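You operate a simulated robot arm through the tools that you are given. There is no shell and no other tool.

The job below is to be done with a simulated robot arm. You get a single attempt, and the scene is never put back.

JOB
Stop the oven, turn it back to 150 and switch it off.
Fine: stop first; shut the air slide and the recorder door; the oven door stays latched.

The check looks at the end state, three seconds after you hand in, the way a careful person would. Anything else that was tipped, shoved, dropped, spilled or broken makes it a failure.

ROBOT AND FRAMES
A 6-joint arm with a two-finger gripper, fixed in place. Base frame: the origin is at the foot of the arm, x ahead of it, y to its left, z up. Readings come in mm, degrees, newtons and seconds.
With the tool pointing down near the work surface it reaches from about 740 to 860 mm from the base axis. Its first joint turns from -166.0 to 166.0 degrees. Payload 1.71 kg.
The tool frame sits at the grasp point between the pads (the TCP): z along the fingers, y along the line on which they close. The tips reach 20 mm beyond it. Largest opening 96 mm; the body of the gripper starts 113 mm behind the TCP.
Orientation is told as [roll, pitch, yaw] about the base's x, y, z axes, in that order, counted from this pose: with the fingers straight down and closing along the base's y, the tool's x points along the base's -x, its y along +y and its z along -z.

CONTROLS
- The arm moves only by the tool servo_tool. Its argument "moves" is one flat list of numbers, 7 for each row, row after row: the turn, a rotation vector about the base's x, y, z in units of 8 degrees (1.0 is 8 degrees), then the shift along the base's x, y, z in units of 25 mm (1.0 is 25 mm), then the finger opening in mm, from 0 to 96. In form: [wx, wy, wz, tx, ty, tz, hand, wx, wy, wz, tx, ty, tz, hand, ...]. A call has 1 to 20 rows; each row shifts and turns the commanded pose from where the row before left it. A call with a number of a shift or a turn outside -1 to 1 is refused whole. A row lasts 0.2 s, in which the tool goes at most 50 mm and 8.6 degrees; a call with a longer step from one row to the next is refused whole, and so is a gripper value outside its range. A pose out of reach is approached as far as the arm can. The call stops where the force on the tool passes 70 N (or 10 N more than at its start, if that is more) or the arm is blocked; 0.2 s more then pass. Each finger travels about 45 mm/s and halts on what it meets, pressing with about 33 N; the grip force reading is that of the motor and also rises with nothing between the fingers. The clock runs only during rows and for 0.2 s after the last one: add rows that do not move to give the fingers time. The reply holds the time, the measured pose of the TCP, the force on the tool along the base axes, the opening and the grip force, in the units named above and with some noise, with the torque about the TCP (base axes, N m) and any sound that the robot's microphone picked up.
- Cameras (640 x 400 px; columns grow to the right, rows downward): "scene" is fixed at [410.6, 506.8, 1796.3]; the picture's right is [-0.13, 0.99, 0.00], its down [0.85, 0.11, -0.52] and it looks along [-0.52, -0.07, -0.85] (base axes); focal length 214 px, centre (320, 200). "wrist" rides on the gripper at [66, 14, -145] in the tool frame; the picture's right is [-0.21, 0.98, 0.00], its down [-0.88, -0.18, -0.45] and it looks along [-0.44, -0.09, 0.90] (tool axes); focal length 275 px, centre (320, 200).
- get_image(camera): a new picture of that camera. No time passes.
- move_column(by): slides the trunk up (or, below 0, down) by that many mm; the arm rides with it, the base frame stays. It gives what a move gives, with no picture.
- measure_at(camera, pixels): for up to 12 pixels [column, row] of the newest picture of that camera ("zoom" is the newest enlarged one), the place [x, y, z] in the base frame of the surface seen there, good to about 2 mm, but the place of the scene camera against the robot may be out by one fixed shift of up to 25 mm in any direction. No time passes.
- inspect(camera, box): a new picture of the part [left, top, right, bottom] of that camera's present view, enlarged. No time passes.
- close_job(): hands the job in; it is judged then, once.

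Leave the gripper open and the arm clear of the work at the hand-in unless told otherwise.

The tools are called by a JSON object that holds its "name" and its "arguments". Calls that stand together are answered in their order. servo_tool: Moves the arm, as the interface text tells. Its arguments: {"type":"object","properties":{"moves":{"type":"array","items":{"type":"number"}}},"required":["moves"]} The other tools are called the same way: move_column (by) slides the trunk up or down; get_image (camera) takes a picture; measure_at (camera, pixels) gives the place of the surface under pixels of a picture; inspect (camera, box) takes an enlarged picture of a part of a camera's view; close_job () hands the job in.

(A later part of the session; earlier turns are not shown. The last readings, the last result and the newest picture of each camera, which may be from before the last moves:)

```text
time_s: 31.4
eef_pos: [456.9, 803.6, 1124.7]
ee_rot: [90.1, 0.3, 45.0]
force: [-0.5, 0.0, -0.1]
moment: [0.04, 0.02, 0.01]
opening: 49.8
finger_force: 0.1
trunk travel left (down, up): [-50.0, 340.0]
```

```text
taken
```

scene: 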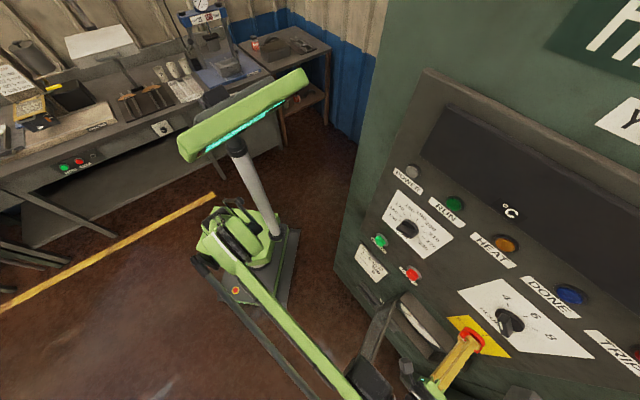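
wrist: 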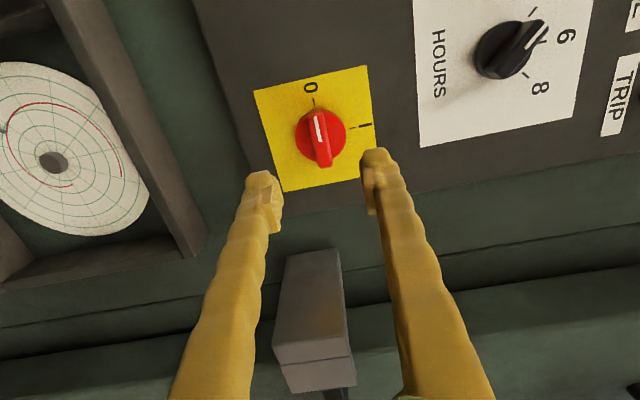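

Switch clearly at 0. Now rolling back to level and travelling left, above the recorder door (top z≈960), to look at the air slide and the door from the front.

{"name": "servo_tool", "arguments": {"moves": [-0.663, 0.663, 0, -0.297, -0.887, -0.1, 50, -0.663, 0.663, 0, -0.297, -0.887, -0.1, 50, -0.663, 0.663, 0, -0.297, -0.887, -0.1, 50, -0.663, 0.663, 0, -0.297, -0.887, -0.1, 50, -0.663, 0.663, 0, -0.297, -0.887, -0.1, 50, -0.663, 0.663, 0, -0.297, -0.887, -0.1, 50, -0.663, 0.663, 0, -0.297, -0.887, -0.1, 50, -0.663, 0.663, 0, -0.297, -0.887, -0.1, 50, -0.663, 0.663, 0, -0.297, -0.887, -0.4, 50, -0.663, 0.663, 0, -0.297, -0.887, -0.5, 50, -0.663, 0.663, 0, -0.297, -0.887, -0.6, 50, -0.663, 0.663, 0, -0.297, -0.887, -0.7, 50]}}

{"name": "get_image", "arguments": {"camera": "wrist"}}

{"name": "get_image", "arguments": {"camera": "scene"}}

```text
time_s: 34.0
eef_pos: [365.5, 535.2, 1051.8]
ee_rot: [-102.1, 89.8, -147.1]
force: [-0.2, 0.8, 0.2]
moment: [0.03, -0.01, 0.01]
opening: 50.0
finger_force: 0.0
trunk travel left (down, up): [-50.0, 340.0]
```

```text
taken
```

wrist: 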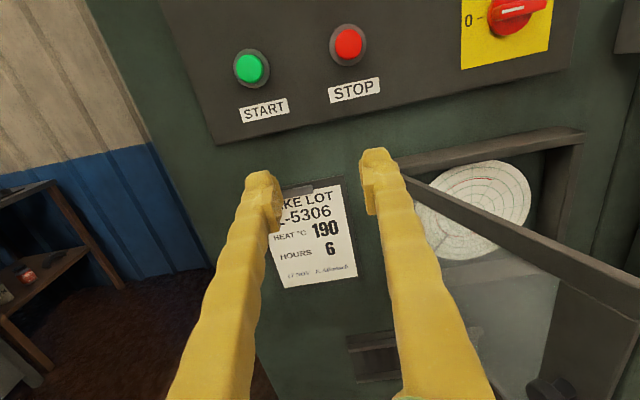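

```text
taken
```

scene: 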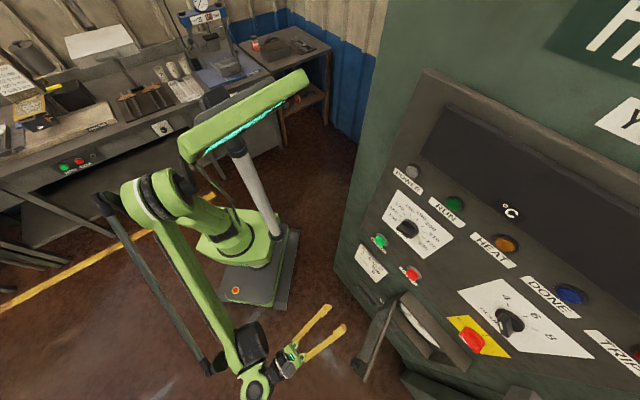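

I need to see lower. Lowering the trunk the last 50 mm and the tool another 100 mm; I'm at u≈637, with the door edge at u≈806+, so it's clear.

{"name": "move_column", "arguments": {"by": -50}}

{"name": "servo_tool", "arguments": {"moves": [0, 0, 0, 0, 0, -0.8, 50, 0, 0, 0, 0, 0, -0.8, 50, 0, 0, 0, 0, 0, -0.8, 50, 0, 0, 0, 0, 0, -0.8, 50, 0, 0, 0, 0, 0, -0.8, 50]}}

{"name": "get_image", "arguments": {"camera": "wrist"}}

```text
time_s: 34.9
eef_pos: [366.5, 535.7, 1001.9]
ee_rot: [-116.1, 89.9, -160.9]
force: [0.4, -0.9, -0.3]
moment: [0.03, -0.04, -0.01]
opening: 49.8
finger_force: 0.0
trunk travel left (down, up): [0.0, 390.0]
```

```text
time_s: 36.1
eef_pos: [366.6, 534.3, 900.6]
ee_rot: [-120.9, 89.9, -166.0]
force: [0.5, -0.2, 0.3]
moment: [0.02, -0.03, -0.04]
opening: 50.0
finger_force: 0.1
trunk travel left (down, up): [0.0, 390.0]
```

```text
taken
```

wrist: 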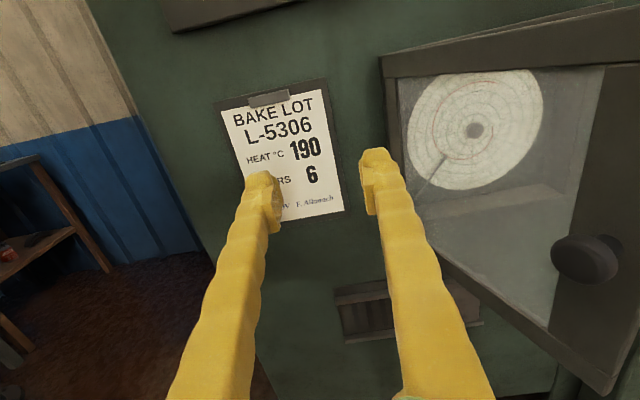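

Measuring the door corners and knob (590,258) and the visible parts of the slide around (365,312).

{"name": "measure_at", "arguments": {"camera": "wrist", "pixels": [[390, 70], [625, 30], [412, 222], [600, 385], [588, 258], [575, 280], [360, 290], [365, 318], [465, 320], [340, 330], [352, 250], [625, 200]]}}

{"name": "inspect", "arguments": {"camera": "wrist", "box": [300, 250, 500, 375]}}

```text
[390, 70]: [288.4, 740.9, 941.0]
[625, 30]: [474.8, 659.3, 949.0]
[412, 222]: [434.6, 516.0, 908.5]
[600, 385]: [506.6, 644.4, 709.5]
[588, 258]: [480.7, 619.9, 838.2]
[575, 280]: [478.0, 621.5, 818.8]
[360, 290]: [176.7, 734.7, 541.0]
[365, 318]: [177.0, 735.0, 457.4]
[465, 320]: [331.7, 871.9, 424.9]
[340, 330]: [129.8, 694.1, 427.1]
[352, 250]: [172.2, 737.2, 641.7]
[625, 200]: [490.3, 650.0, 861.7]
```

```text
3.20 times, centred on (400, 312) of wrist
```

zoom: 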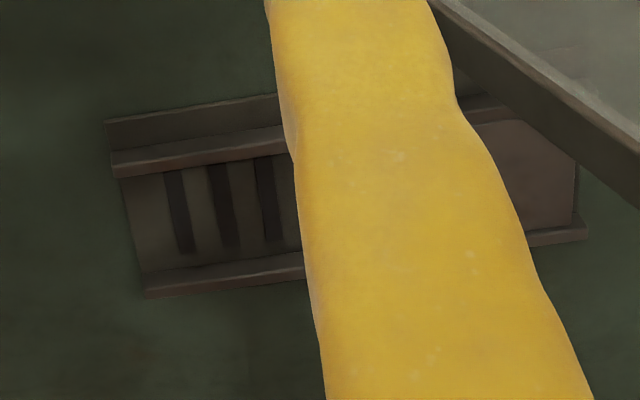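

The air slide is low (z≈430–540). The recorder door spans z 710–950, hinged at (u≈728, s≈320), with its free edge at (u≈814, s≈97), so it is open about 69°. The knob is around z≈838. I'll close the door first, pushing its outer stile above the knob with closed fingers. First I move beside it.

{"name": "servo_tool", "arguments": {"moves": [0, 0, 0, 0.846, 0.636, -0.06, 0, 0, 0, 0, 0.846, 0.636, -0.06, 0, 0, 0, 0, 0.846, 0.636, -0.06, 0, 0, 0, 0, 0.846, 0.636, -0.06, 0, 0, 0, 0, 0.846, 0.636, -0.06, 0]}}

{"name": "get_image", "arguments": {"camera": "wrist"}}

{"name": "get_image", "arguments": {"camera": "scene"}}

```text
time_s: 37.3
eef_pos: [470.0, 615.4, 895.2]
ee_rot: [-120.7, 89.9, -165.6]
force: [0.4, 0.1, 1.1]
moment: [-0.03, -0.04, -0.04]
opening: 0.1
finger_force: 29.6
trunk travel left (down, up): [0.0, 390.0]
```

```text
taken
```

wrist: 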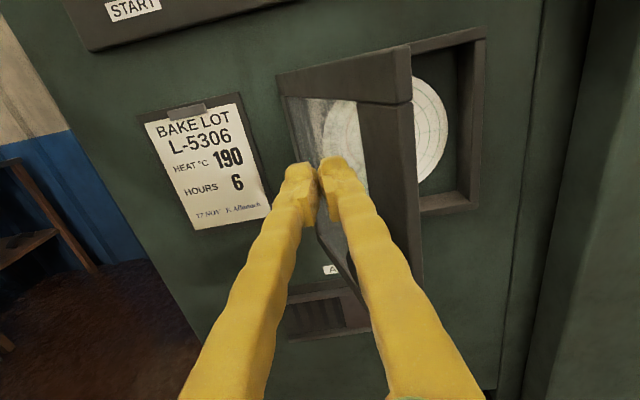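

```text
taken
```

scene: 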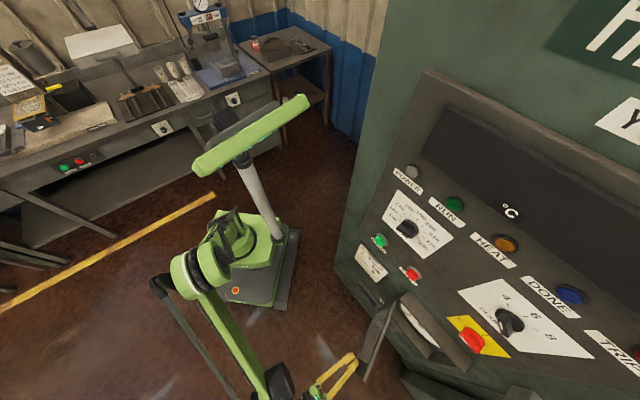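

Beside the door. Now sweeping along an arc about the hinge to bring it from 69° to 45°, slowly.

{"name": "servo_tool", "arguments": {"moves": [0, 0, 0, 0.3705, 0.356, 0, 0, 0, 0, 0, 0.3705, 0.356, 0, 0, 0, 0, 0, 0.156, 0.405, 0, 0, 0, 0, 0, 0.156, 0.405, 0, 0, 0, 0, 0, 0.116, 0.43, 0, 0, 0, 0, 0, 0.116, 0.43, 0, 0, 0, 0, 0, 0.068, 0.438, 0, 0, 0, 0, 0, 0.068, 0.438, 0, 0, 0, 0, 0, 0.024, 0.442, 0, 0, 0, 0, 0, 0.024, 0.442, 0, 0]}}

{"name": "get_image", "arguments": {"camera": "wrist"}}

{"name": "get_image", "arguments": {"camera": "scene"}}

```text
time_s: 39.5
eef_pos: [507.5, 718.1, 894.9]
ee_rot: [-119.1, 89.9, -164.2]
force: [1.6, 0.7, -0.1]
moment: [0.0, 0.01, -0.01]
opening: 0.1
finger_force: 29.6
trunk travel left (down, up): [0.0, 390.0]
```

```text
taken
```

wrist: 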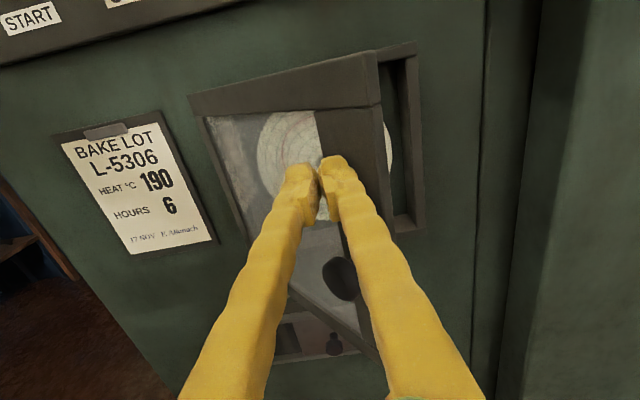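

```text
taken
```

scene: 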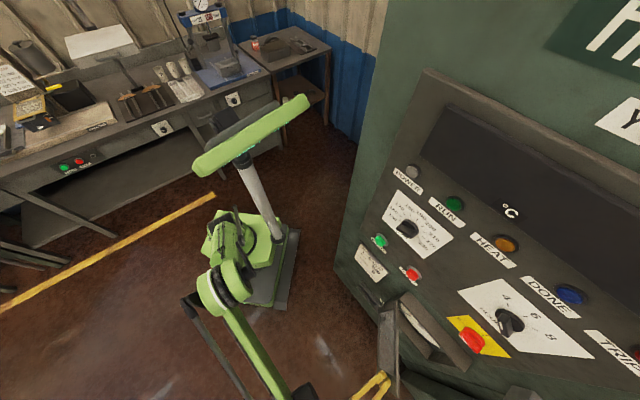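

The door follows and is at about 45°. Continuing the arc to about 9°.

{"name": "servo_tool", "arguments": {"moves": [0, 0, 0, -0.038, 0.462, 0, 0, 0, 0, 0, -0.038, 0.462, 0, 0, 0, 0, 0, -0.07, 0.437, 0, 0, 0, 0, 0, -0.07, 0.437, 0, 0, 0, 0, 0, -0.116, 0.43, 0, 0, 0, 0, 0, -0.116, 0.43, 0, 0, 0, 0, 0, -0.158, 0.413, 0, 0, 0, 0, 0, -0.158, 0.413, 0, 0, 0, 0, 0, -0.201, 0.396, 0, 0, 0, 0, 0, -0.201, 0.396, 0, 0, 0, 0, 0, -0.242, 0.372, 0, 0, 0, 0, 0, -0.242, 0.372, 0, 0]}}

{"name": "get_image", "arguments": {"camera": "wrist"}}

{"name": "get_image", "arguments": {"camera": "scene"}}

```text
time_s: 42.1
eef_pos: [466.4, 842.1, 893.9]
ee_rot: [-118.9, 89.9, -163.8]
force: [0.1, 0.4, -0.1]
moment: [-0.04, -0.02, 0.0]
opening: 0.0
finger_force: 28.8
trunk travel left (down, up): [0.0, 390.0]
```

```text
taken
```

wrist: 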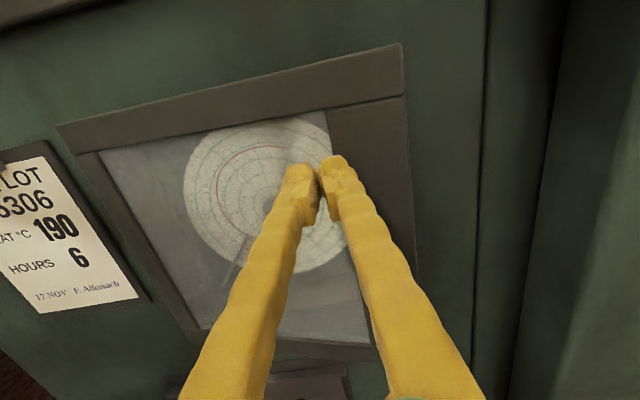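

```text
taken
```

scene: 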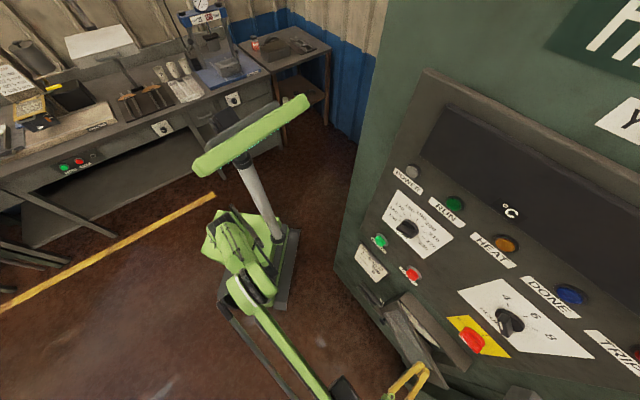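

Door nearly shut. Shifting 12 mm right to be fully on the stile rather than the glass edge, then pushing on in 4–5 mm steps until it seats.

{"name": "servo_tool", "arguments": {"moves": [0, 0, 0, 0.452, 0.226, 0, 0, 0, 0, 0, -0.141, 0.141, 0, 0, 0, 0, 0, -0.141, 0.141, 0, 0, 0, 0, 0, -0.141, 0.141, 0, 0, 0, 0, 0, -0.141, 0.141, 0, 0, 0, 0, 0, -0.141, 0.141, 0, 0, 0, 0, 0, -0.113, 0.113, 0, 0, 0, 0, 0, -0.113, 0.113, 0, 0, 0, 0, 0, -0.085, 0.085, 0, 0, 0, 0, 0, -0.085, 0.085, 0, 0]}}

{"name": "get_image", "arguments": {"camera": "wrist"}}

{"name": "get_image", "arguments": {"camera": "scene"}}

```text
time_s: 44.3
eef_pos: [451.2, 877.1, 893.5]
ee_rot: [-116.3, 89.9, -161.3]
force: [-0.3, -0.4, 0.4]
moment: [0.02, 0.01, 0.03]
opening: 0.2
finger_force: 29.6
trunk travel left (down, up): [0.0, 390.0]
```

```text
taken
```

wrist: 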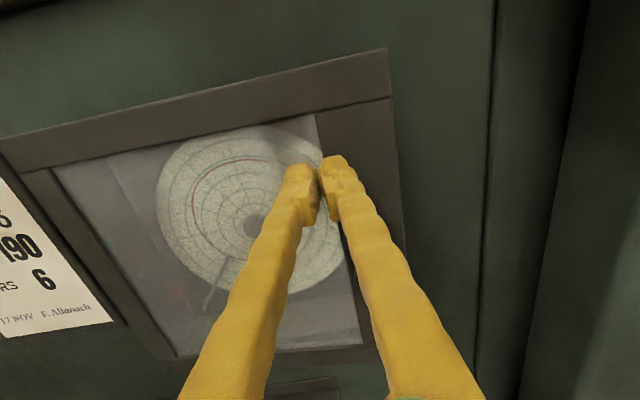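

```text
taken
```

scene: 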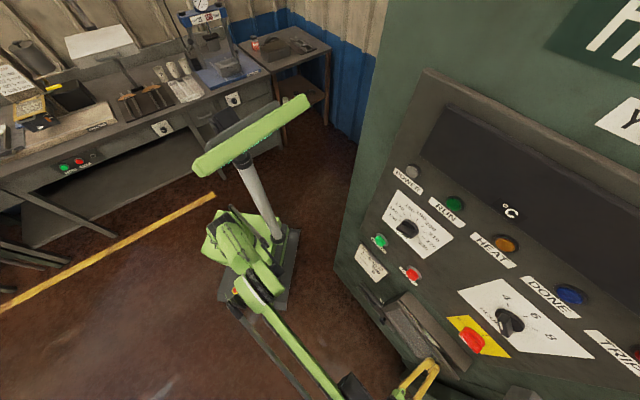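

No resistance yet. Measuring the door face and frame to see the remaining gap.

{"name": "measure_at", "arguments": {"camera": "wrist", "pixels": [[375, 110], [370, 150], [300, 90], [100, 145], [60, 200], [20, 150], [375, 85], [395, 200], [420, 150], [200, 110], [340, 75], [30, 160]]}}

{"name": "inspect", "arguments": {"camera": "wrist", "box": [280, 30, 440, 230]}}

{"name": "inspect", "arguments": {"camera": "scene", "box": [350, 270, 510, 400]}}

```text
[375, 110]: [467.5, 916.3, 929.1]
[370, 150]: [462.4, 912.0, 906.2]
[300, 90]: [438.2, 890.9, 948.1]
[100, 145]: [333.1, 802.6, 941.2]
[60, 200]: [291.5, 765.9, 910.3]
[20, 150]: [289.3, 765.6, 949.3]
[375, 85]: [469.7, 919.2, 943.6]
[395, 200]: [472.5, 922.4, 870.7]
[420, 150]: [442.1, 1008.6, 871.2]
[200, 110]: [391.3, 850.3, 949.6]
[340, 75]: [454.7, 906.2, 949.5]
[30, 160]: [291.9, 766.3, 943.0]
```

```text
2.00 times, centred on (360, 130) of wrist
```

zoom: 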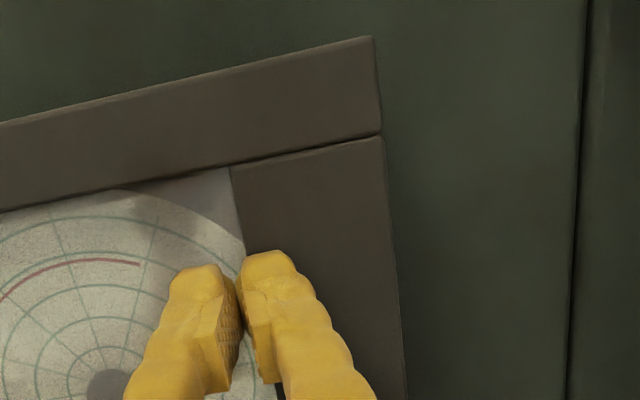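

```text
3.08 times, centred on (430, 335) of scene
```

zoom: 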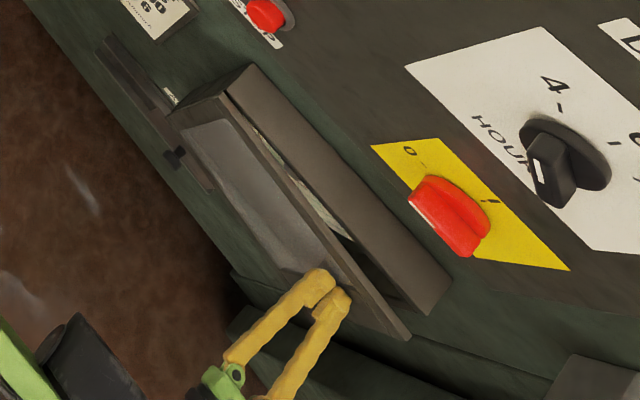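

The face still stands about 5° open: s≈317 at the free edge against about 337 at the hinge. I shift another 14 mm right onto the stile and push about 22 mm more in 3 mm steps.

{"name": "servo_tool", "arguments": {"moves": [0, 0, 0, 0.452, 0.339, 0, 0, 0, 0, 0, -0.085, 0.085, 0, 0, 0, 0, 0, -0.085, 0.085, 0, 0, 0, 0, 0, -0.085, 0.085, 0, 0, 0, 0, 0, -0.085, 0.085, 0, 0, 0, 0, 0, -0.085, 0.085, 0, 0, 0, 0, 0, -0.085, 0.085, 0, 0, 0, 0, 0, -0.085, 0.085, 0, 0, 0, 0, 0, -0.085, 0.085, 0, 0]}}

{"name": "get_image", "arguments": {"camera": "scene"}}

{"name": "get_image", "arguments": {"camera": "wrist"}}

```text
time_s: 46.3
eef_pos: [448.3, 899.3, 893.6]
ee_rot: [-137.3, 89.9, 177.7]
force: [13.3, -30.7, -4.9]
moment: [-0.09, -0.09, 0.22]
opening: 6.0
finger_force: 29.4
trunk travel left (down, up): [0.0, 390.0]
```

```text
taken
```

scene: 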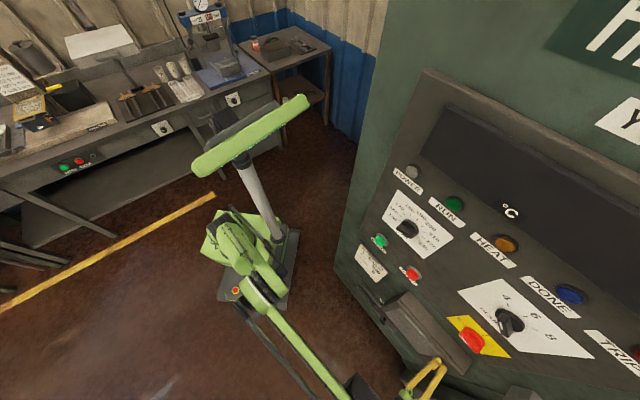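

```text
taken
```

wrist: 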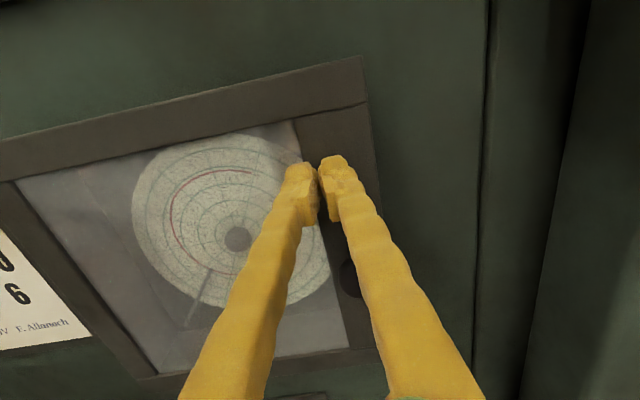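

A force of about 33 N has built up, so it seems seated. Measuring the face flatness.

{"name": "measure_at", "arguments": {"camera": "wrist", "pixels": [[355, 80], [350, 120], [345, 90], [360, 200], [100, 130], [20, 160], [200, 105], [280, 90], [10, 190], [370, 180]]}}

{"name": "inspect", "arguments": {"camera": "scene", "box": [350, 270, 510, 400]}}

```text
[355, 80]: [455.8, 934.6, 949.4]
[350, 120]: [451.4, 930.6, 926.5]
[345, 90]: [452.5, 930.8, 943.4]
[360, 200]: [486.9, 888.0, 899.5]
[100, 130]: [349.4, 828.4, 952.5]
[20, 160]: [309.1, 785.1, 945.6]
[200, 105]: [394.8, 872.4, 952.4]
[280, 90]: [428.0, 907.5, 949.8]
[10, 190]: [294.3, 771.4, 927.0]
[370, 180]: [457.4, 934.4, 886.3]
```

```text
3.08 times, centred on (430, 335) of scene
```

zoom: 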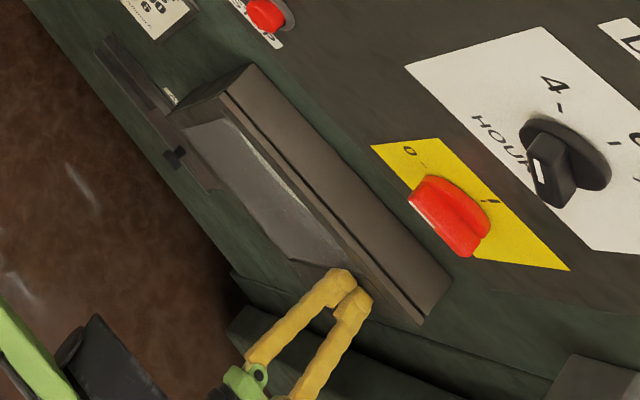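

The face is now flat (s≈337–339 across). Backing off and checking that it stays shut.

{"name": "servo_tool", "arguments": {"moves": [0, 0, 0, 0.28, -0.28, 0, 0, 0, 0, 0, 0.57, -0.57, 0, 0, 0, 0, 0, 0.57, -0.57, 0, 0, 0, 0, 0, 0.57, -0.57, 0, 0, 0, 0, 0, 0.57, -0.57, 0, 0]}}

{"name": "get_image", "arguments": {"camera": "scene"}}

{"name": "get_image", "arguments": {"camera": "wrist"}}

{"name": "inspect", "arguments": {"camera": "scene", "box": [350, 270, 510, 400]}}

```text
time_s: 47.5
eef_pos: [509.9, 837.7, 895.9]
ee_rot: [-110.9, 89.9, -155.9]
force: [0.1, 0.9, -0.2]
moment: [0.0, -0.03, 0.0]
opening: 0.0
finger_force: 28.8
trunk travel left (down, up): [0.0, 390.0]
```

```text
taken
```

scene: 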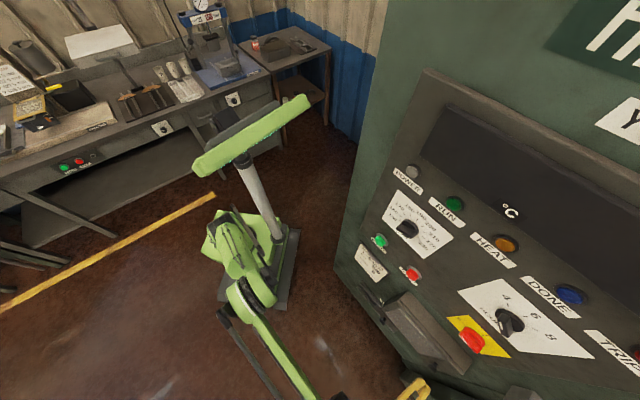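

```text
taken
```

wrist: 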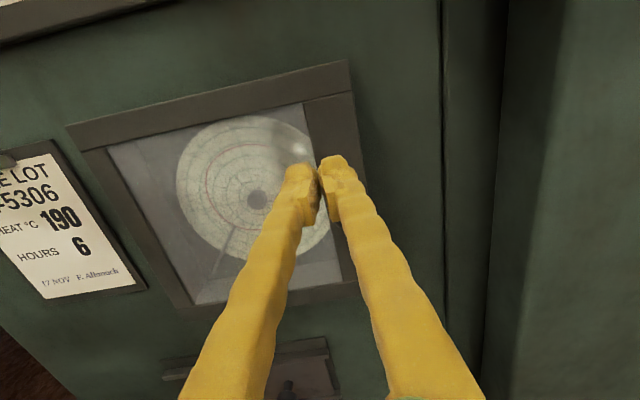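

```text
3.08 times, centred on (430, 335) of scene
```

zoom: 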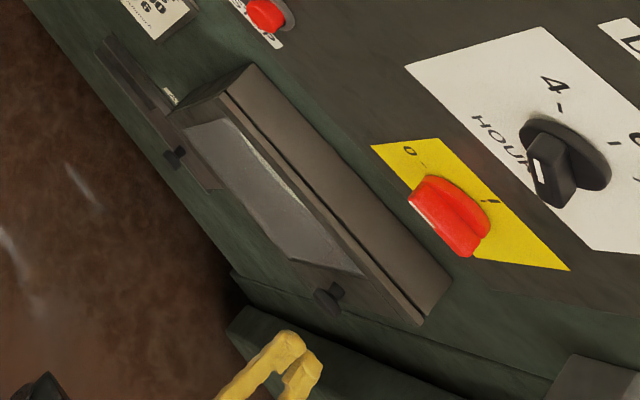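

The door stays shut. Now the air slide: in this zoom its knob is at (175,155) and its rails run from (100,40) to (220,190). Measuring those.

{"name": "measure_at", "arguments": {"camera": "zoom", "pixels": [[172, 152], [180, 160], [105, 42], [130, 75], [150, 105], [185, 150], [205, 170], [215, 188], [120, 80], [165, 155], [195, 180], [170, 97]]}}

{"name": "inspect", "arguments": {"camera": "scene", "box": [350, 270, 414, 340]}}

{"name": "inspect", "arguments": {"camera": "wrist", "box": [140, 320, 380, 400]}}

```text
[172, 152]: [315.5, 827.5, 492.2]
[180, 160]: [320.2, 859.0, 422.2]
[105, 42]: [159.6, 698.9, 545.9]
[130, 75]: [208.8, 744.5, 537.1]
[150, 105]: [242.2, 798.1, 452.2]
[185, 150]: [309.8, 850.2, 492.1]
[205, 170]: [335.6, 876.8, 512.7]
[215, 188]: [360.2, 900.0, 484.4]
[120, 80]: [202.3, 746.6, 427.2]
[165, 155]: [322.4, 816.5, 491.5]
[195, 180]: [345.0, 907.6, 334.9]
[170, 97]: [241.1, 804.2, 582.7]
```

```text
5.71 times, centred on (382, 305) of scene
```

zoom: 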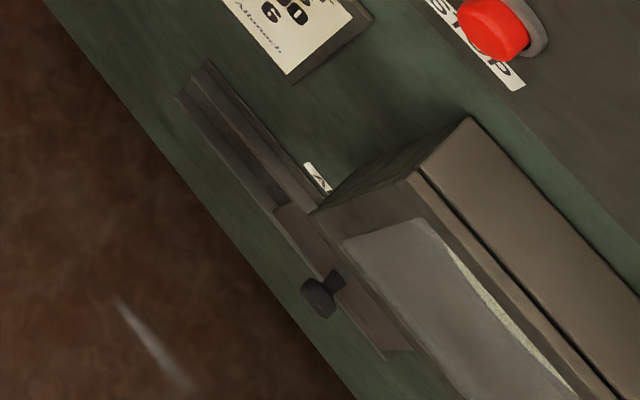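

```text
2.67 times, centred on (260, 360) of wrist
```

zoom: 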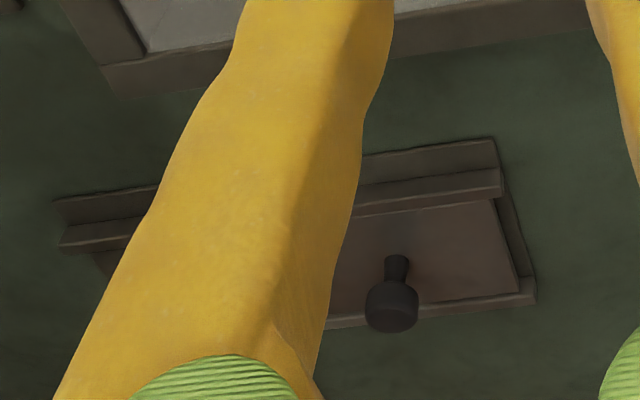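

The slide plate is at the right end of its rails with the vents uncovered at the left. Its knob is near u≈795, z≈477 after correcting the scene offset. Moving back and down in front of it for a proper look.

{"name": "servo_tool", "arguments": {"moves": [0, 0, 0, 0.2, -0.6, -0.3, 50, 0, 0, 0, -0.1, -0.5, -0.96, 50, 0, 0, 0, -0.235, -0.4, -0.96, 50, 0, 0, 0, -0.235, -0.4, -0.96, 50, 0, 0, 0, -0.235, -0.4, -0.96, 50, 0, 0, 0, -0.235, -0.4, -0.96, 50, 0, 0, 0, -0.235, -0.4, -0.96, 50, 0, 0, 0, -0.235, -0.4, -0.96, 50, 0, 0, 0, -0.235, -0.4, -0.96, 50, 0, 0, 0, -0.235, -0.4, -0.96, 50, 0, 0, 0, -0.235, -0.4, -0.96, 50, 0, 0, 0, -0.235, -0.4, -0.96, 50, 0, 0, 0, -0.235, -0.4, -0.96, 50, 0, 0, 0, -0.235, -0.4, -0.96, 50]}}

{"name": "get_image", "arguments": {"camera": "wrist"}}

{"name": "get_image", "arguments": {"camera": "scene"}}

```text
time_s: 50.5
eef_pos: [440.3, 690.3, 576.2]
ee_rot: [-118.6, 89.9, -163.6]
force: [0.2, -0.7, 0.0]
moment: [-0.01, -0.02, -0.02]
opening: 50.1
finger_force: 0.1
trunk travel left (down, up): [0.0, 390.0]
```

```text
taken
```

wrist: 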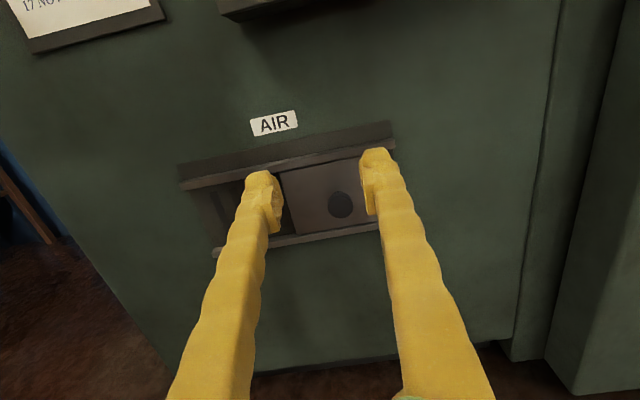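

```text
taken
```

scene: 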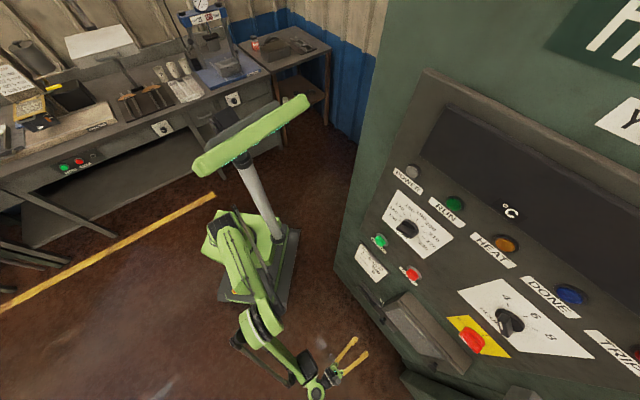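

Good reach. Measuring the slide knob (341,204), plate and rails, with a close-up.

{"name": "measure_at", "arguments": {"camera": "wrist", "pixels": [[341, 200], [341, 208], [332, 204], [350, 204], [310, 200], [290, 180], [320, 175], [185, 180], [390, 140], [215, 245], [215, 205], [350, 225]]}}

{"name": "inspect", "arguments": {"camera": "wrist", "box": [170, 100, 410, 260]}}

```text
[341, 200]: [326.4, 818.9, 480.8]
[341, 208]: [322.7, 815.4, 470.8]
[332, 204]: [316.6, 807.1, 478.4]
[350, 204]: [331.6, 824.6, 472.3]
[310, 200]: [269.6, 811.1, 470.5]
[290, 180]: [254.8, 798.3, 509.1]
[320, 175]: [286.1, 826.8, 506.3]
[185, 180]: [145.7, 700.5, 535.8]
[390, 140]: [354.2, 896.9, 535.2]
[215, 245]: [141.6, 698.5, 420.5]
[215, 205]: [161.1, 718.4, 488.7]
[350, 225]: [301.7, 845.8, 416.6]
```

```text
2.50 times, centred on (290, 180) of wrist
```

zoom: 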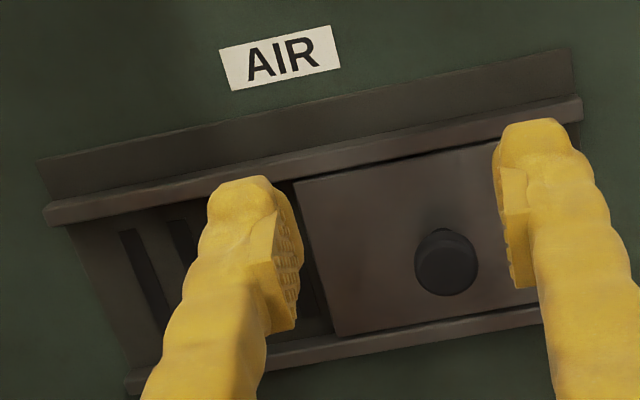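

The knob's axis is at u≈806, z≈475, with its face at s≈348 and the plate at s≈383. The rails are 45 mm above and below. Moving to about 30 mm short with the fingers straddling it.

{"name": "servo_tool", "arguments": {"moves": [0, 0, 0, -0.549, 0.611, -0.673, 50, 0, 0, 0, -0.549, 0.611, -0.673, 50, 0, 0, 0, -0.549, 0.611, -0.673, 50, 0, 0, 0, -0.549, 0.611, -0.673, 50, 0, 0, 0, -0.549, 0.611, -0.673, 50, 0, 0, 0, -0.549, 0.611, -0.673, 50, 0, 0, 0, 0, 0, 0, 50]}}

{"name": "get_image", "arguments": {"camera": "wrist"}}

{"name": "inspect", "arguments": {"camera": "wrist", "box": [220, 100, 420, 225]}}

```text
time_s: 52.1
eef_pos: [358.0, 782.3, 474.5]
ee_rot: [-115.6, 89.9, -160.6]
force: [0.8, 0.2, -0.1]
moment: [-0.02, -0.02, 0.0]
opening: 50.0
finger_force: 0.1
trunk travel left (down, up): [0.0, 390.0]
```

```text
taken
```

wrist: 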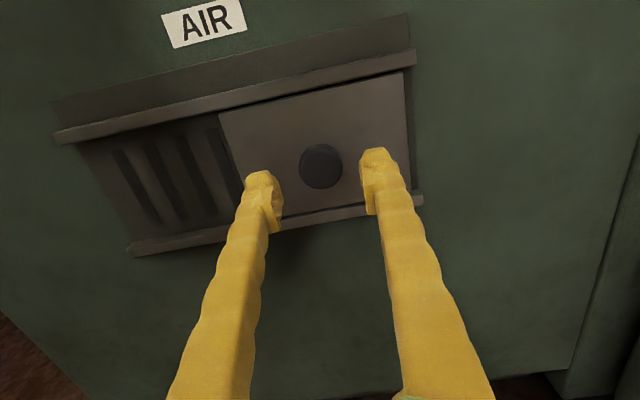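

```text
3.20 times, centred on (320, 162) of wrist
```

zoom: 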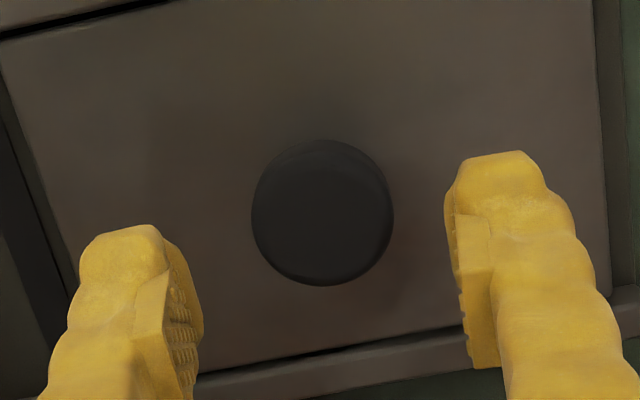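

Centred on the knob. Measuring the plate edges and rail ends to work out the travel.

{"name": "measure_at", "arguments": {"camera": "wrist", "pixels": [[230, 125], [222, 118], [400, 85], [408, 95], [60, 135], [85, 150], [115, 165], [222, 150], [320, 165], [135, 245], [420, 198], [412, 55]]}}

```text
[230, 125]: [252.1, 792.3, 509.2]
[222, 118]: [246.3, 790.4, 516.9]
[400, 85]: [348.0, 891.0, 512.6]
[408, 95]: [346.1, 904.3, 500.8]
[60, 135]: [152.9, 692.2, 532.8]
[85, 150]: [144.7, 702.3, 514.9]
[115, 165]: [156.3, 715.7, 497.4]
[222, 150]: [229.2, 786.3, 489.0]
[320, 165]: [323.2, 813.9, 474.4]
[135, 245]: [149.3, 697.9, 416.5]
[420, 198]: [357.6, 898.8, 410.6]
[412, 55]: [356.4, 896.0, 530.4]
```

The plate is about 142 mm wide in rails from u≈598 to 886, so it must travel about 135 mm left. Advancing 46 mm and closing on the knob.

{"name": "servo_tool", "arguments": {"moves": [0, 0, 0, -0.433, 0.433, 0, 50, 0, 0, 0, -0.433, 0.433, 0, 50, 0, 0, 0, -0.433, 0.433, 0, 50, 0, 0, 0, 0, 0, 0, 24, 0, 0, 0, 0, 0, 0, 10, 0, 0, 0, 0, 0, 0, 10, 0, 0, 0, 0, 0, 0, 10]}}

{"name": "get_image", "arguments": {"camera": "wrist"}}

```text
time_s: 53.7
eef_pos: [324.8, 813.7, 473.2]
ee_rot: [-114.3, 89.9, -159.4]
force: [-5.6, -12.9, -1.9]
moment: [-0.04, 0.01, 0.23]
opening: 32.3
finger_force: 35.0
trunk travel left (down, up): [0.0, 390.0]
```

```text
taken
```

wrist: 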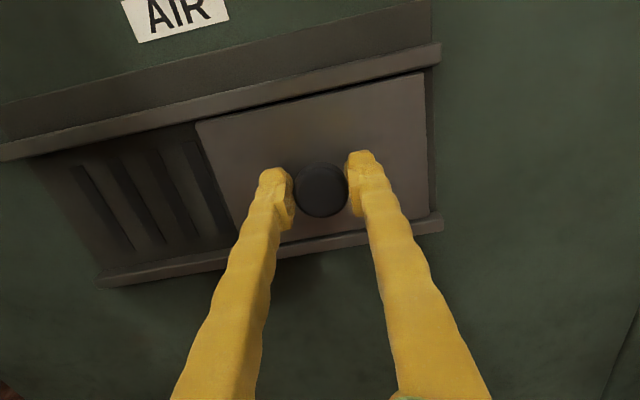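

Gripped on the 32 mm knob. Sliding left 120 mm in 10 mm steps.

{"name": "servo_tool", "arguments": {"moves": [0, 0, 0, -0.283, -0.283, 0, 10, 0, 0, 0, -0.283, -0.283, 0, 10, 0, 0, 0, -0.283, -0.283, 0, 10, 0, 0, 0, -0.283, -0.283, 0, 10, 0, 0, 0, -0.283, -0.283, 0, 10, 0, 0, 0, -0.283, -0.283, 0, 10, 0, 0, 0, -0.283, -0.283, 0, 10, 0, 0, 0, -0.283, -0.283, 0, 10, 0, 0, 0, -0.283, -0.283, 0, 10, 0, 0, 0, -0.283, -0.283, 0, 10, 0, 0, 0, -0.283, -0.283, 0, 10, 0, 0, 0, -0.283, -0.283, 0, 10]}}

{"name": "get_image", "arguments": {"camera": "wrist"}}

```text
time_s: 56.3
eef_pos: [256.1, 745.4, 475.1]
ee_rot: [-89.8, 89.8, -134.8]
force: [8.0, -8.5, -18.4]
moment: [-0.27, -0.25, 0.01]
opening: 32.2
finger_force: 35.4
out of reach, approached as far as the arm can: row 11, 12
trunk travel left (down, up): [0.0, 390.0]
```

```text
taken
```

wrist: 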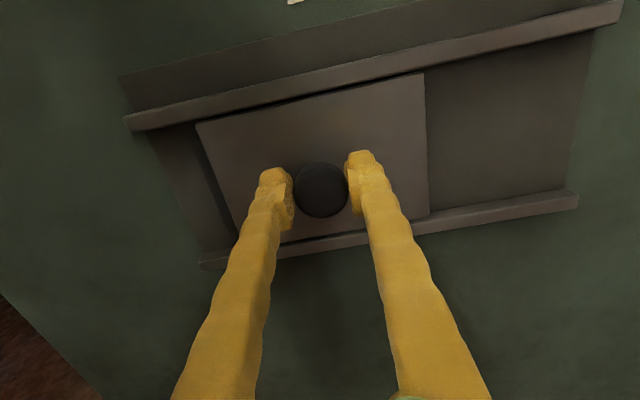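

The slide moved 97 mm (u≈708), but the arm then reached its inner reach limit in this posture. I'll release, back off, and yaw the tool 30° so that the wrist sits further out, then push the knob from its right side with closed fingers.

{"name": "servo_tool", "arguments": {"moves": [0, 0, 0, 0, 0, 0, 70, 0, 0, 0, 0, 0, 0, 70, 0, 0, 0, 0, 0, 0, 70, 0, 0, 0, 0, 0, 0, 70, 0, 0, 0, 0.396, -0.17, 0, 70, 0, 0, 0, 0.396, -0.17, 0, 70, 0, 0, 0, 0.396, -0.17, 0, 70, 0, 0, 0, 0.396, -0.17, 0, 70, 0, 0, 0, 0.396, -0.17, 0, 70]}}

{"name": "get_image", "arguments": {"camera": "wrist"}}

```text
time_s: 58.3
eef_pos: [304.2, 724.9, 475.9]
ee_rot: [-113.9, 90.0, -158.9]
force: [-0.3, -0.7, 0.4]
moment: [-0.04, 0.02, -0.03]
opening: 69.7
finger_force: 0.1
trunk travel left (down, up): [0.0, 390.0]
```

```text
taken
```

wrist: 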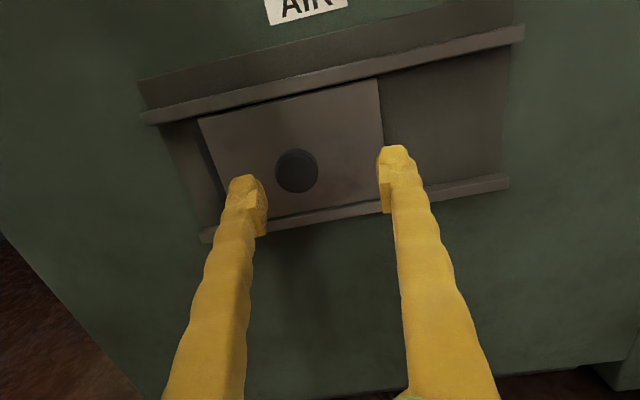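

Clear of the knob. Measuring its present place, then yawing 30° while moving right and closing the fingers.

{"name": "measure_at", "arguments": {"camera": "wrist", "pixels": [[297, 168], [297, 176], [288, 172], [308, 170], [203, 125], [168, 140], [375, 95], [145, 115], [520, 40], [320, 130]]}}

{"name": "servo_tool", "arguments": {"moves": [0, 0, 0.9375, 0.4, 0.2, 0, 0, 0, 0, 0.9375, 0.4, 0.2, 0, 0, 0, 0, 0.9375, 0.3, 0.3, 0, 0, 0, 0, 0.9375, 0.3, 0.3, 0, 0, 0, 0, 0, 0, 0, 0, 0, 0, 0, 0, 0, 0, 0, 0]}}

{"name": "get_image", "arguments": {"camera": "wrist"}}

```text
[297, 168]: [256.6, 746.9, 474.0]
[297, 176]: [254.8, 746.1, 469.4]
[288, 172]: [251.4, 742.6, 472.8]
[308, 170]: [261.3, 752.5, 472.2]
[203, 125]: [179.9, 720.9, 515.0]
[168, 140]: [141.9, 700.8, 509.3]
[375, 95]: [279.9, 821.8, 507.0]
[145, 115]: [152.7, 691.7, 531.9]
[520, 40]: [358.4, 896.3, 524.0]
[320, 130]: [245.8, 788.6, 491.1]
```

```text
time_s: 59.7
eef_pos: [327.2, 733.0, 508.7]
ee_rot: [-64.1, 89.9, -79.2]
force: [0.3, 0.0, -0.7]
moment: [0.01, 0.01, -0.02]
opening: 0.0
finger_force: 29.6
out of reach, approached as far as the arm can: row 3, 4
trunk travel left (down, up): [0.0, 390.0]
```

```text
taken
```

wrist: 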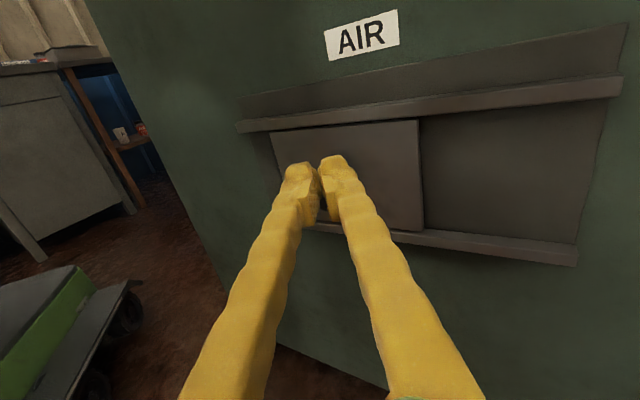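

The yawed posture is also at a joint limit (z drifted up). A better way is to go back to straight-on and push the knob with the outer side of the left finger with the hand open 60 mm, which keeps the hand about 41 mm right of the knob and inside reach. Returning the yaw first, well in front of the slide.

{"name": "servo_tool", "arguments": {"moves": [0, 0, -0.9375, 0.283, 0.283, -0.33, 60, 0, 0, -0.9375, 0.283, 0.283, -0.33, 60, 0, 0, -0.9375, 0.283, 0.283, -0.33, 60, 0, 0, -0.9375, 0.283, 0.283, -0.33, 60, 0, 0, 0, 0, 0, 0, 60, 0, 0, 0, 0, 0, 0, 60]}}

{"name": "get_image", "arguments": {"camera": "wrist"}}

```text
time_s: 61.1
eef_pos: [355.6, 762.1, 475.2]
ee_rot: [-115.4, 89.9, -160.5]
force: [0.8, -0.5, -0.2]
moment: [0.01, 0.01, 0.02]
opening: 59.9
finger_force: 0.0
trunk travel left (down, up): [0.0, 390.0]
```

```text
taken
```

wrist: 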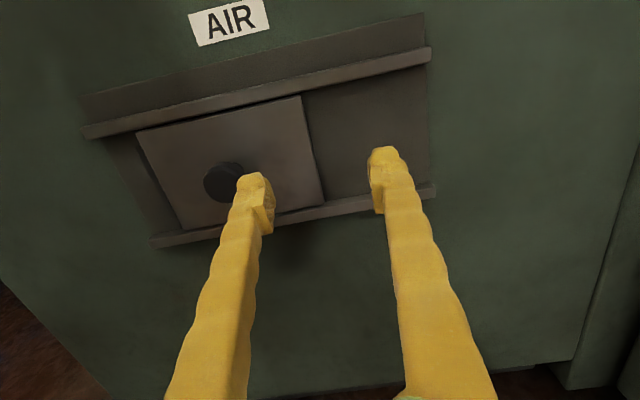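

Back straight at u≈790, z≈475. The left finger's outer side is about 24 mm right of the knob. Advancing 58 mm, then pushing left 50 mm.

{"name": "servo_tool", "arguments": {"moves": [0, 0, 0, -0.41, 0.41, 0, 60, 0, 0, 0, -0.41, 0.41, 0, 60, 0, 0, 0, -0.41, 0.41, 0, 60, 0, 0, 0, -0.41, 0.41, 0, 60, 0, 0, 0, -0.283, -0.283, 0, 60, 0, 0, 0, -0.283, -0.283, 0, 60, 0, 0, 0, -0.226, -0.226, 0, 60, 0, 0, 0, -0.226, -0.226, 0, 60, 0, 0, 0, -0.226, -0.226, 0, 60]}}

{"name": "get_image", "arguments": {"camera": "wrist"}}

```text
time_s: 63.1
eef_pos: [283.5, 770.7, 475.6]
ee_rot: [-115.5, 89.8, -160.4]
force: [2.3, 4.4, 0.1]
moment: [0.04, 0.04, -0.15]
opening: 56.6
finger_force: 0.1
trunk travel left (down, up): [0.0, 390.0]
```

```text
taken
```

wrist: 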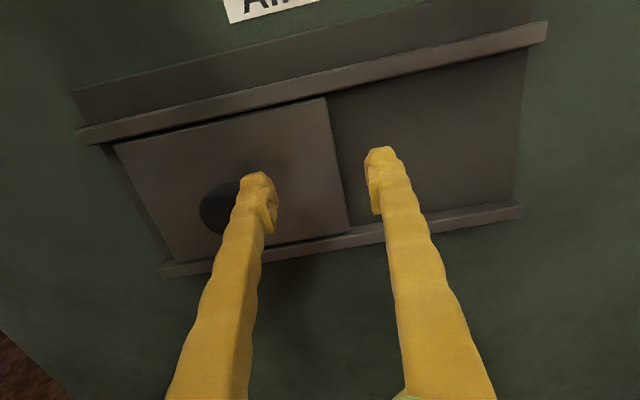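

It's moving, with a narrow gap left on the far left. Continuing in 4–5 mm steps until it meets its end stop.

{"name": "servo_tool", "arguments": {"moves": [0, 0, 0, -0.141, -0.141, 0, 60, 0, 0, 0, -0.141, -0.141, 0, 60, 0, 0, 0, -0.113, -0.113, 0, 60, 0, 0, 0, -0.113, -0.113, 0, 60, 0, 0, 0, -0.113, -0.113, 0, 60]}}

{"name": "get_image", "arguments": {"camera": "wrist"}}

{"name": "measure_at", "arguments": {"camera": "wrist", "pixels": [[120, 150], [130, 170], [75, 135], [330, 110], [345, 200], [215, 205], [105, 160], [110, 175]]}}

{"name": "inspect", "arguments": {"camera": "wrist", "box": [60, 80, 380, 280]}}

```text
time_s: 64.3
eef_pos: [271.6, 754.4, 475.1]
ee_rot: [-123.8, 89.8, -169.0]
force: [54.0, 21.1, 8.6]
moment: [-0.01, -0.01, 0.05]
opening: 26.1
finger_force: 0.0
trunk travel left (down, up): [0.0, 390.0]
```

```text
taken
```

wrist: 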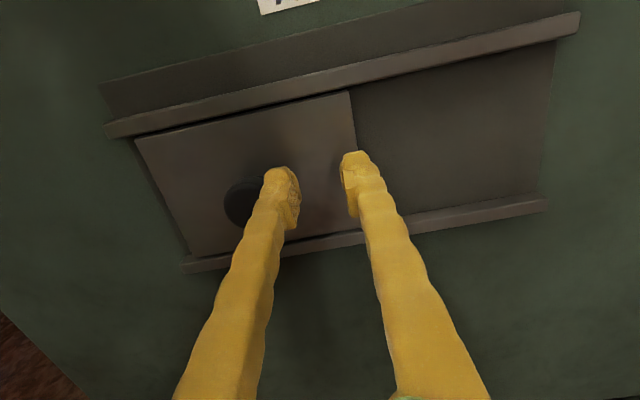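

```text
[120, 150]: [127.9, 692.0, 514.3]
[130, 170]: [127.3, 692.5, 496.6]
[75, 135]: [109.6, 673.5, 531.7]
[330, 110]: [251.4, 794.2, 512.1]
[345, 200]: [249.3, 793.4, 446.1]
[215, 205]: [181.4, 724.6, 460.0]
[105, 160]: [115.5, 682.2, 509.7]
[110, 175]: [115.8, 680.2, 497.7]
```

```text
2.00 times, centred on (220, 180) of wrist
```

zoom: 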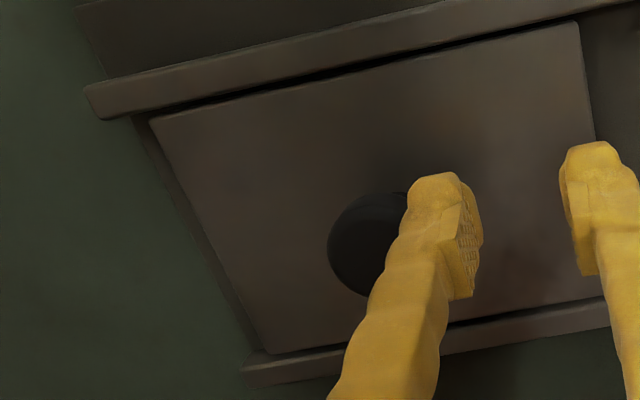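

The slide hit its end stop (58 N, finger pushed back) and the plate covers all the vents. Easing right off the knob, then backing away.

{"name": "servo_tool", "arguments": {"moves": [0, 0, 0, 0.283, 0.283, 0, 26, 0, 0, 0, 0.283, 0.283, 0, 26, 0, 0, 0, 0.283, 0.283, 0, 26, 0, 0, 0, 0.65, -0.368, 0, 26, 0, 0, 0, 0.65, -0.368, 0, 26, 0, 0, 0, 0.65, -0.368, 0, 26, 0, 0, 0, 0.65, -0.368, 0, 26, 0, 0, 0, 0.65, -0.368, 0, 26, 0, 0, 0, 0.65, -0.368, 0, 26]}}

{"name": "get_image", "arguments": {"camera": "wrist"}}

{"name": "get_image", "arguments": {"camera": "scene"}}

```text
time_s: 66.3
eef_pos: [386.5, 722.5, 474.8]
ee_rot: [-112.8, 89.8, -157.8]
force: [0.2, -0.2, 0.0]
moment: [-0.02, -0.02, -0.01]
opening: 26.1
finger_force: 0.2
trunk travel left (down, up): [0.0, 390.0]
```

```text
taken
```

wrist: 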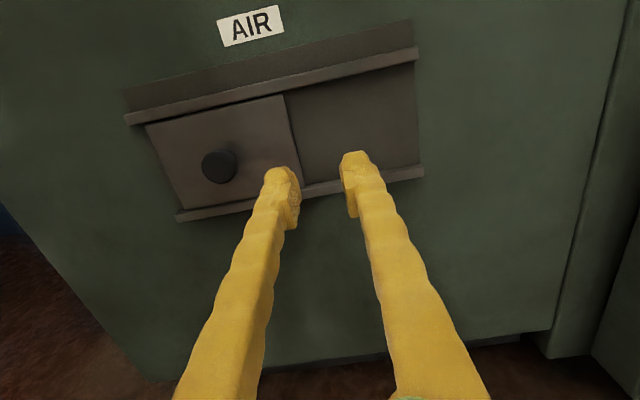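

```text
taken
```

scene: 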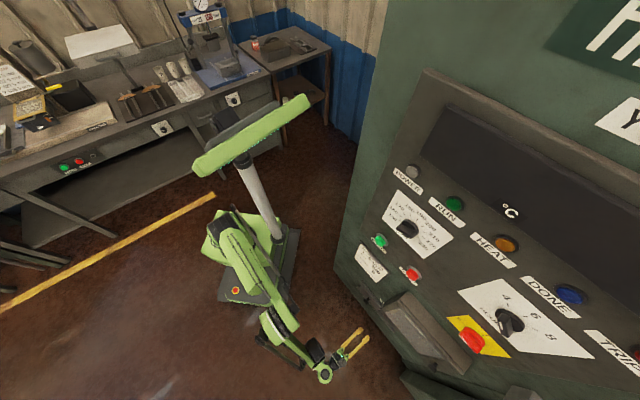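

The slide is fully left over the vents. Backing off further, opening the hand, and rising for a final check of everything.

{"name": "servo_tool", "arguments": {"moves": [0, 0, 0, 0.57, -0.57, 0.5, 96, 0, 0, 0, 0.57, -0.57, 0.9, 96, 0, 0, 0, 0.57, -0.57, 0.9, 96, 0, 0, 0, 0.57, -0.57, 0.9, 96, 0, 0, 0, 0.57, -0.57, 0.9, 96, 0, 0, 0, 0.57, -0.57, 0.9, 96, 0, 0, 0, 0, 0, 0.9, 96, 0, 0, 0, 0, 0, 0.9, 96]}}

{"name": "move_column", "arguments": {"by": 300}}

{"name": "servo_tool", "arguments": {"moves": [0, 0, 0, 0, 0, 0.95, 96, 0, 0, 0, 0, 0, 0.95, 96, 0, 0, 0, 0, 0, 0.95, 96, 0, 0, 0, 0, 0, 0.95, 96, 0, 0, 0, 0, 0, 0.95, 96, 0, 0, 0, 0, 0, 0.95, 96, 0, 0, 0, 0, 0, 0.95, 96, 0, 0, 0, 0, 0, 0.95, 96]}}

{"name": "get_image", "arguments": {"camera": "wrist"}}

{"name": "get_image", "arguments": {"camera": "scene"}}

```text
time_s: 68.1
eef_pos: [470.6, 636.5, 644.3]
ee_rot: [-113.0, 89.9, -157.9]
force: [0.7, 0.3, -1.0]
moment: [0.0, -0.01, 0.03]
opening: 96.2
finger_force: 0.0
trunk travel left (down, up): [0.0, 390.0]
```

```text
time_s: 71.1
eef_pos: [471.3, 636.0, 943.9]
ee_rot: [-115.5, 89.9, -160.6]
force: [-0.1, 1.5, 0.1]
moment: [0.04, 0.0, 0.0]
opening: 96.1
finger_force: 0.1
trunk travel left (down, up): [-300.0, 90.0]
```

```text
time_s: 72.9
eef_pos: [472.1, 637.5, 1134.1]
ee_rot: [-114.1, 89.9, -158.9]
force: [0.2, 0.4, -0.1]
moment: [-0.01, 0.01, -0.01]
opening: 96.0
finger_force: 0.1
trunk travel left (down, up): [-300.0, 90.0]
```

```text
taken
```

wrist: 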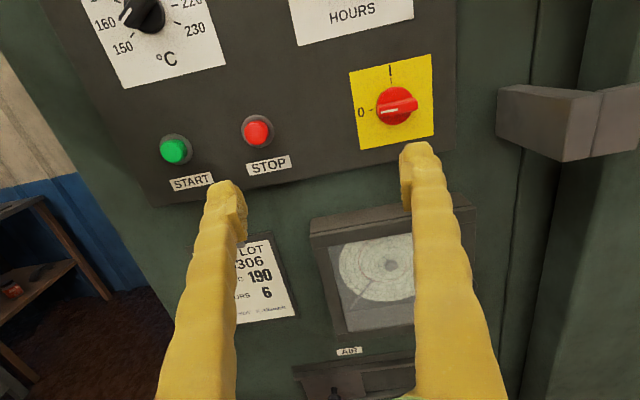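

```text
taken
```

scene: 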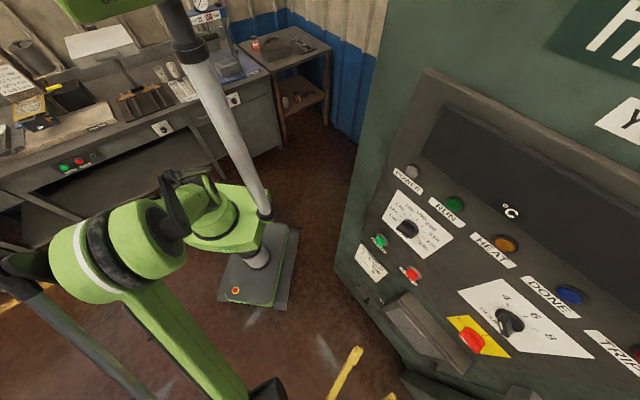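

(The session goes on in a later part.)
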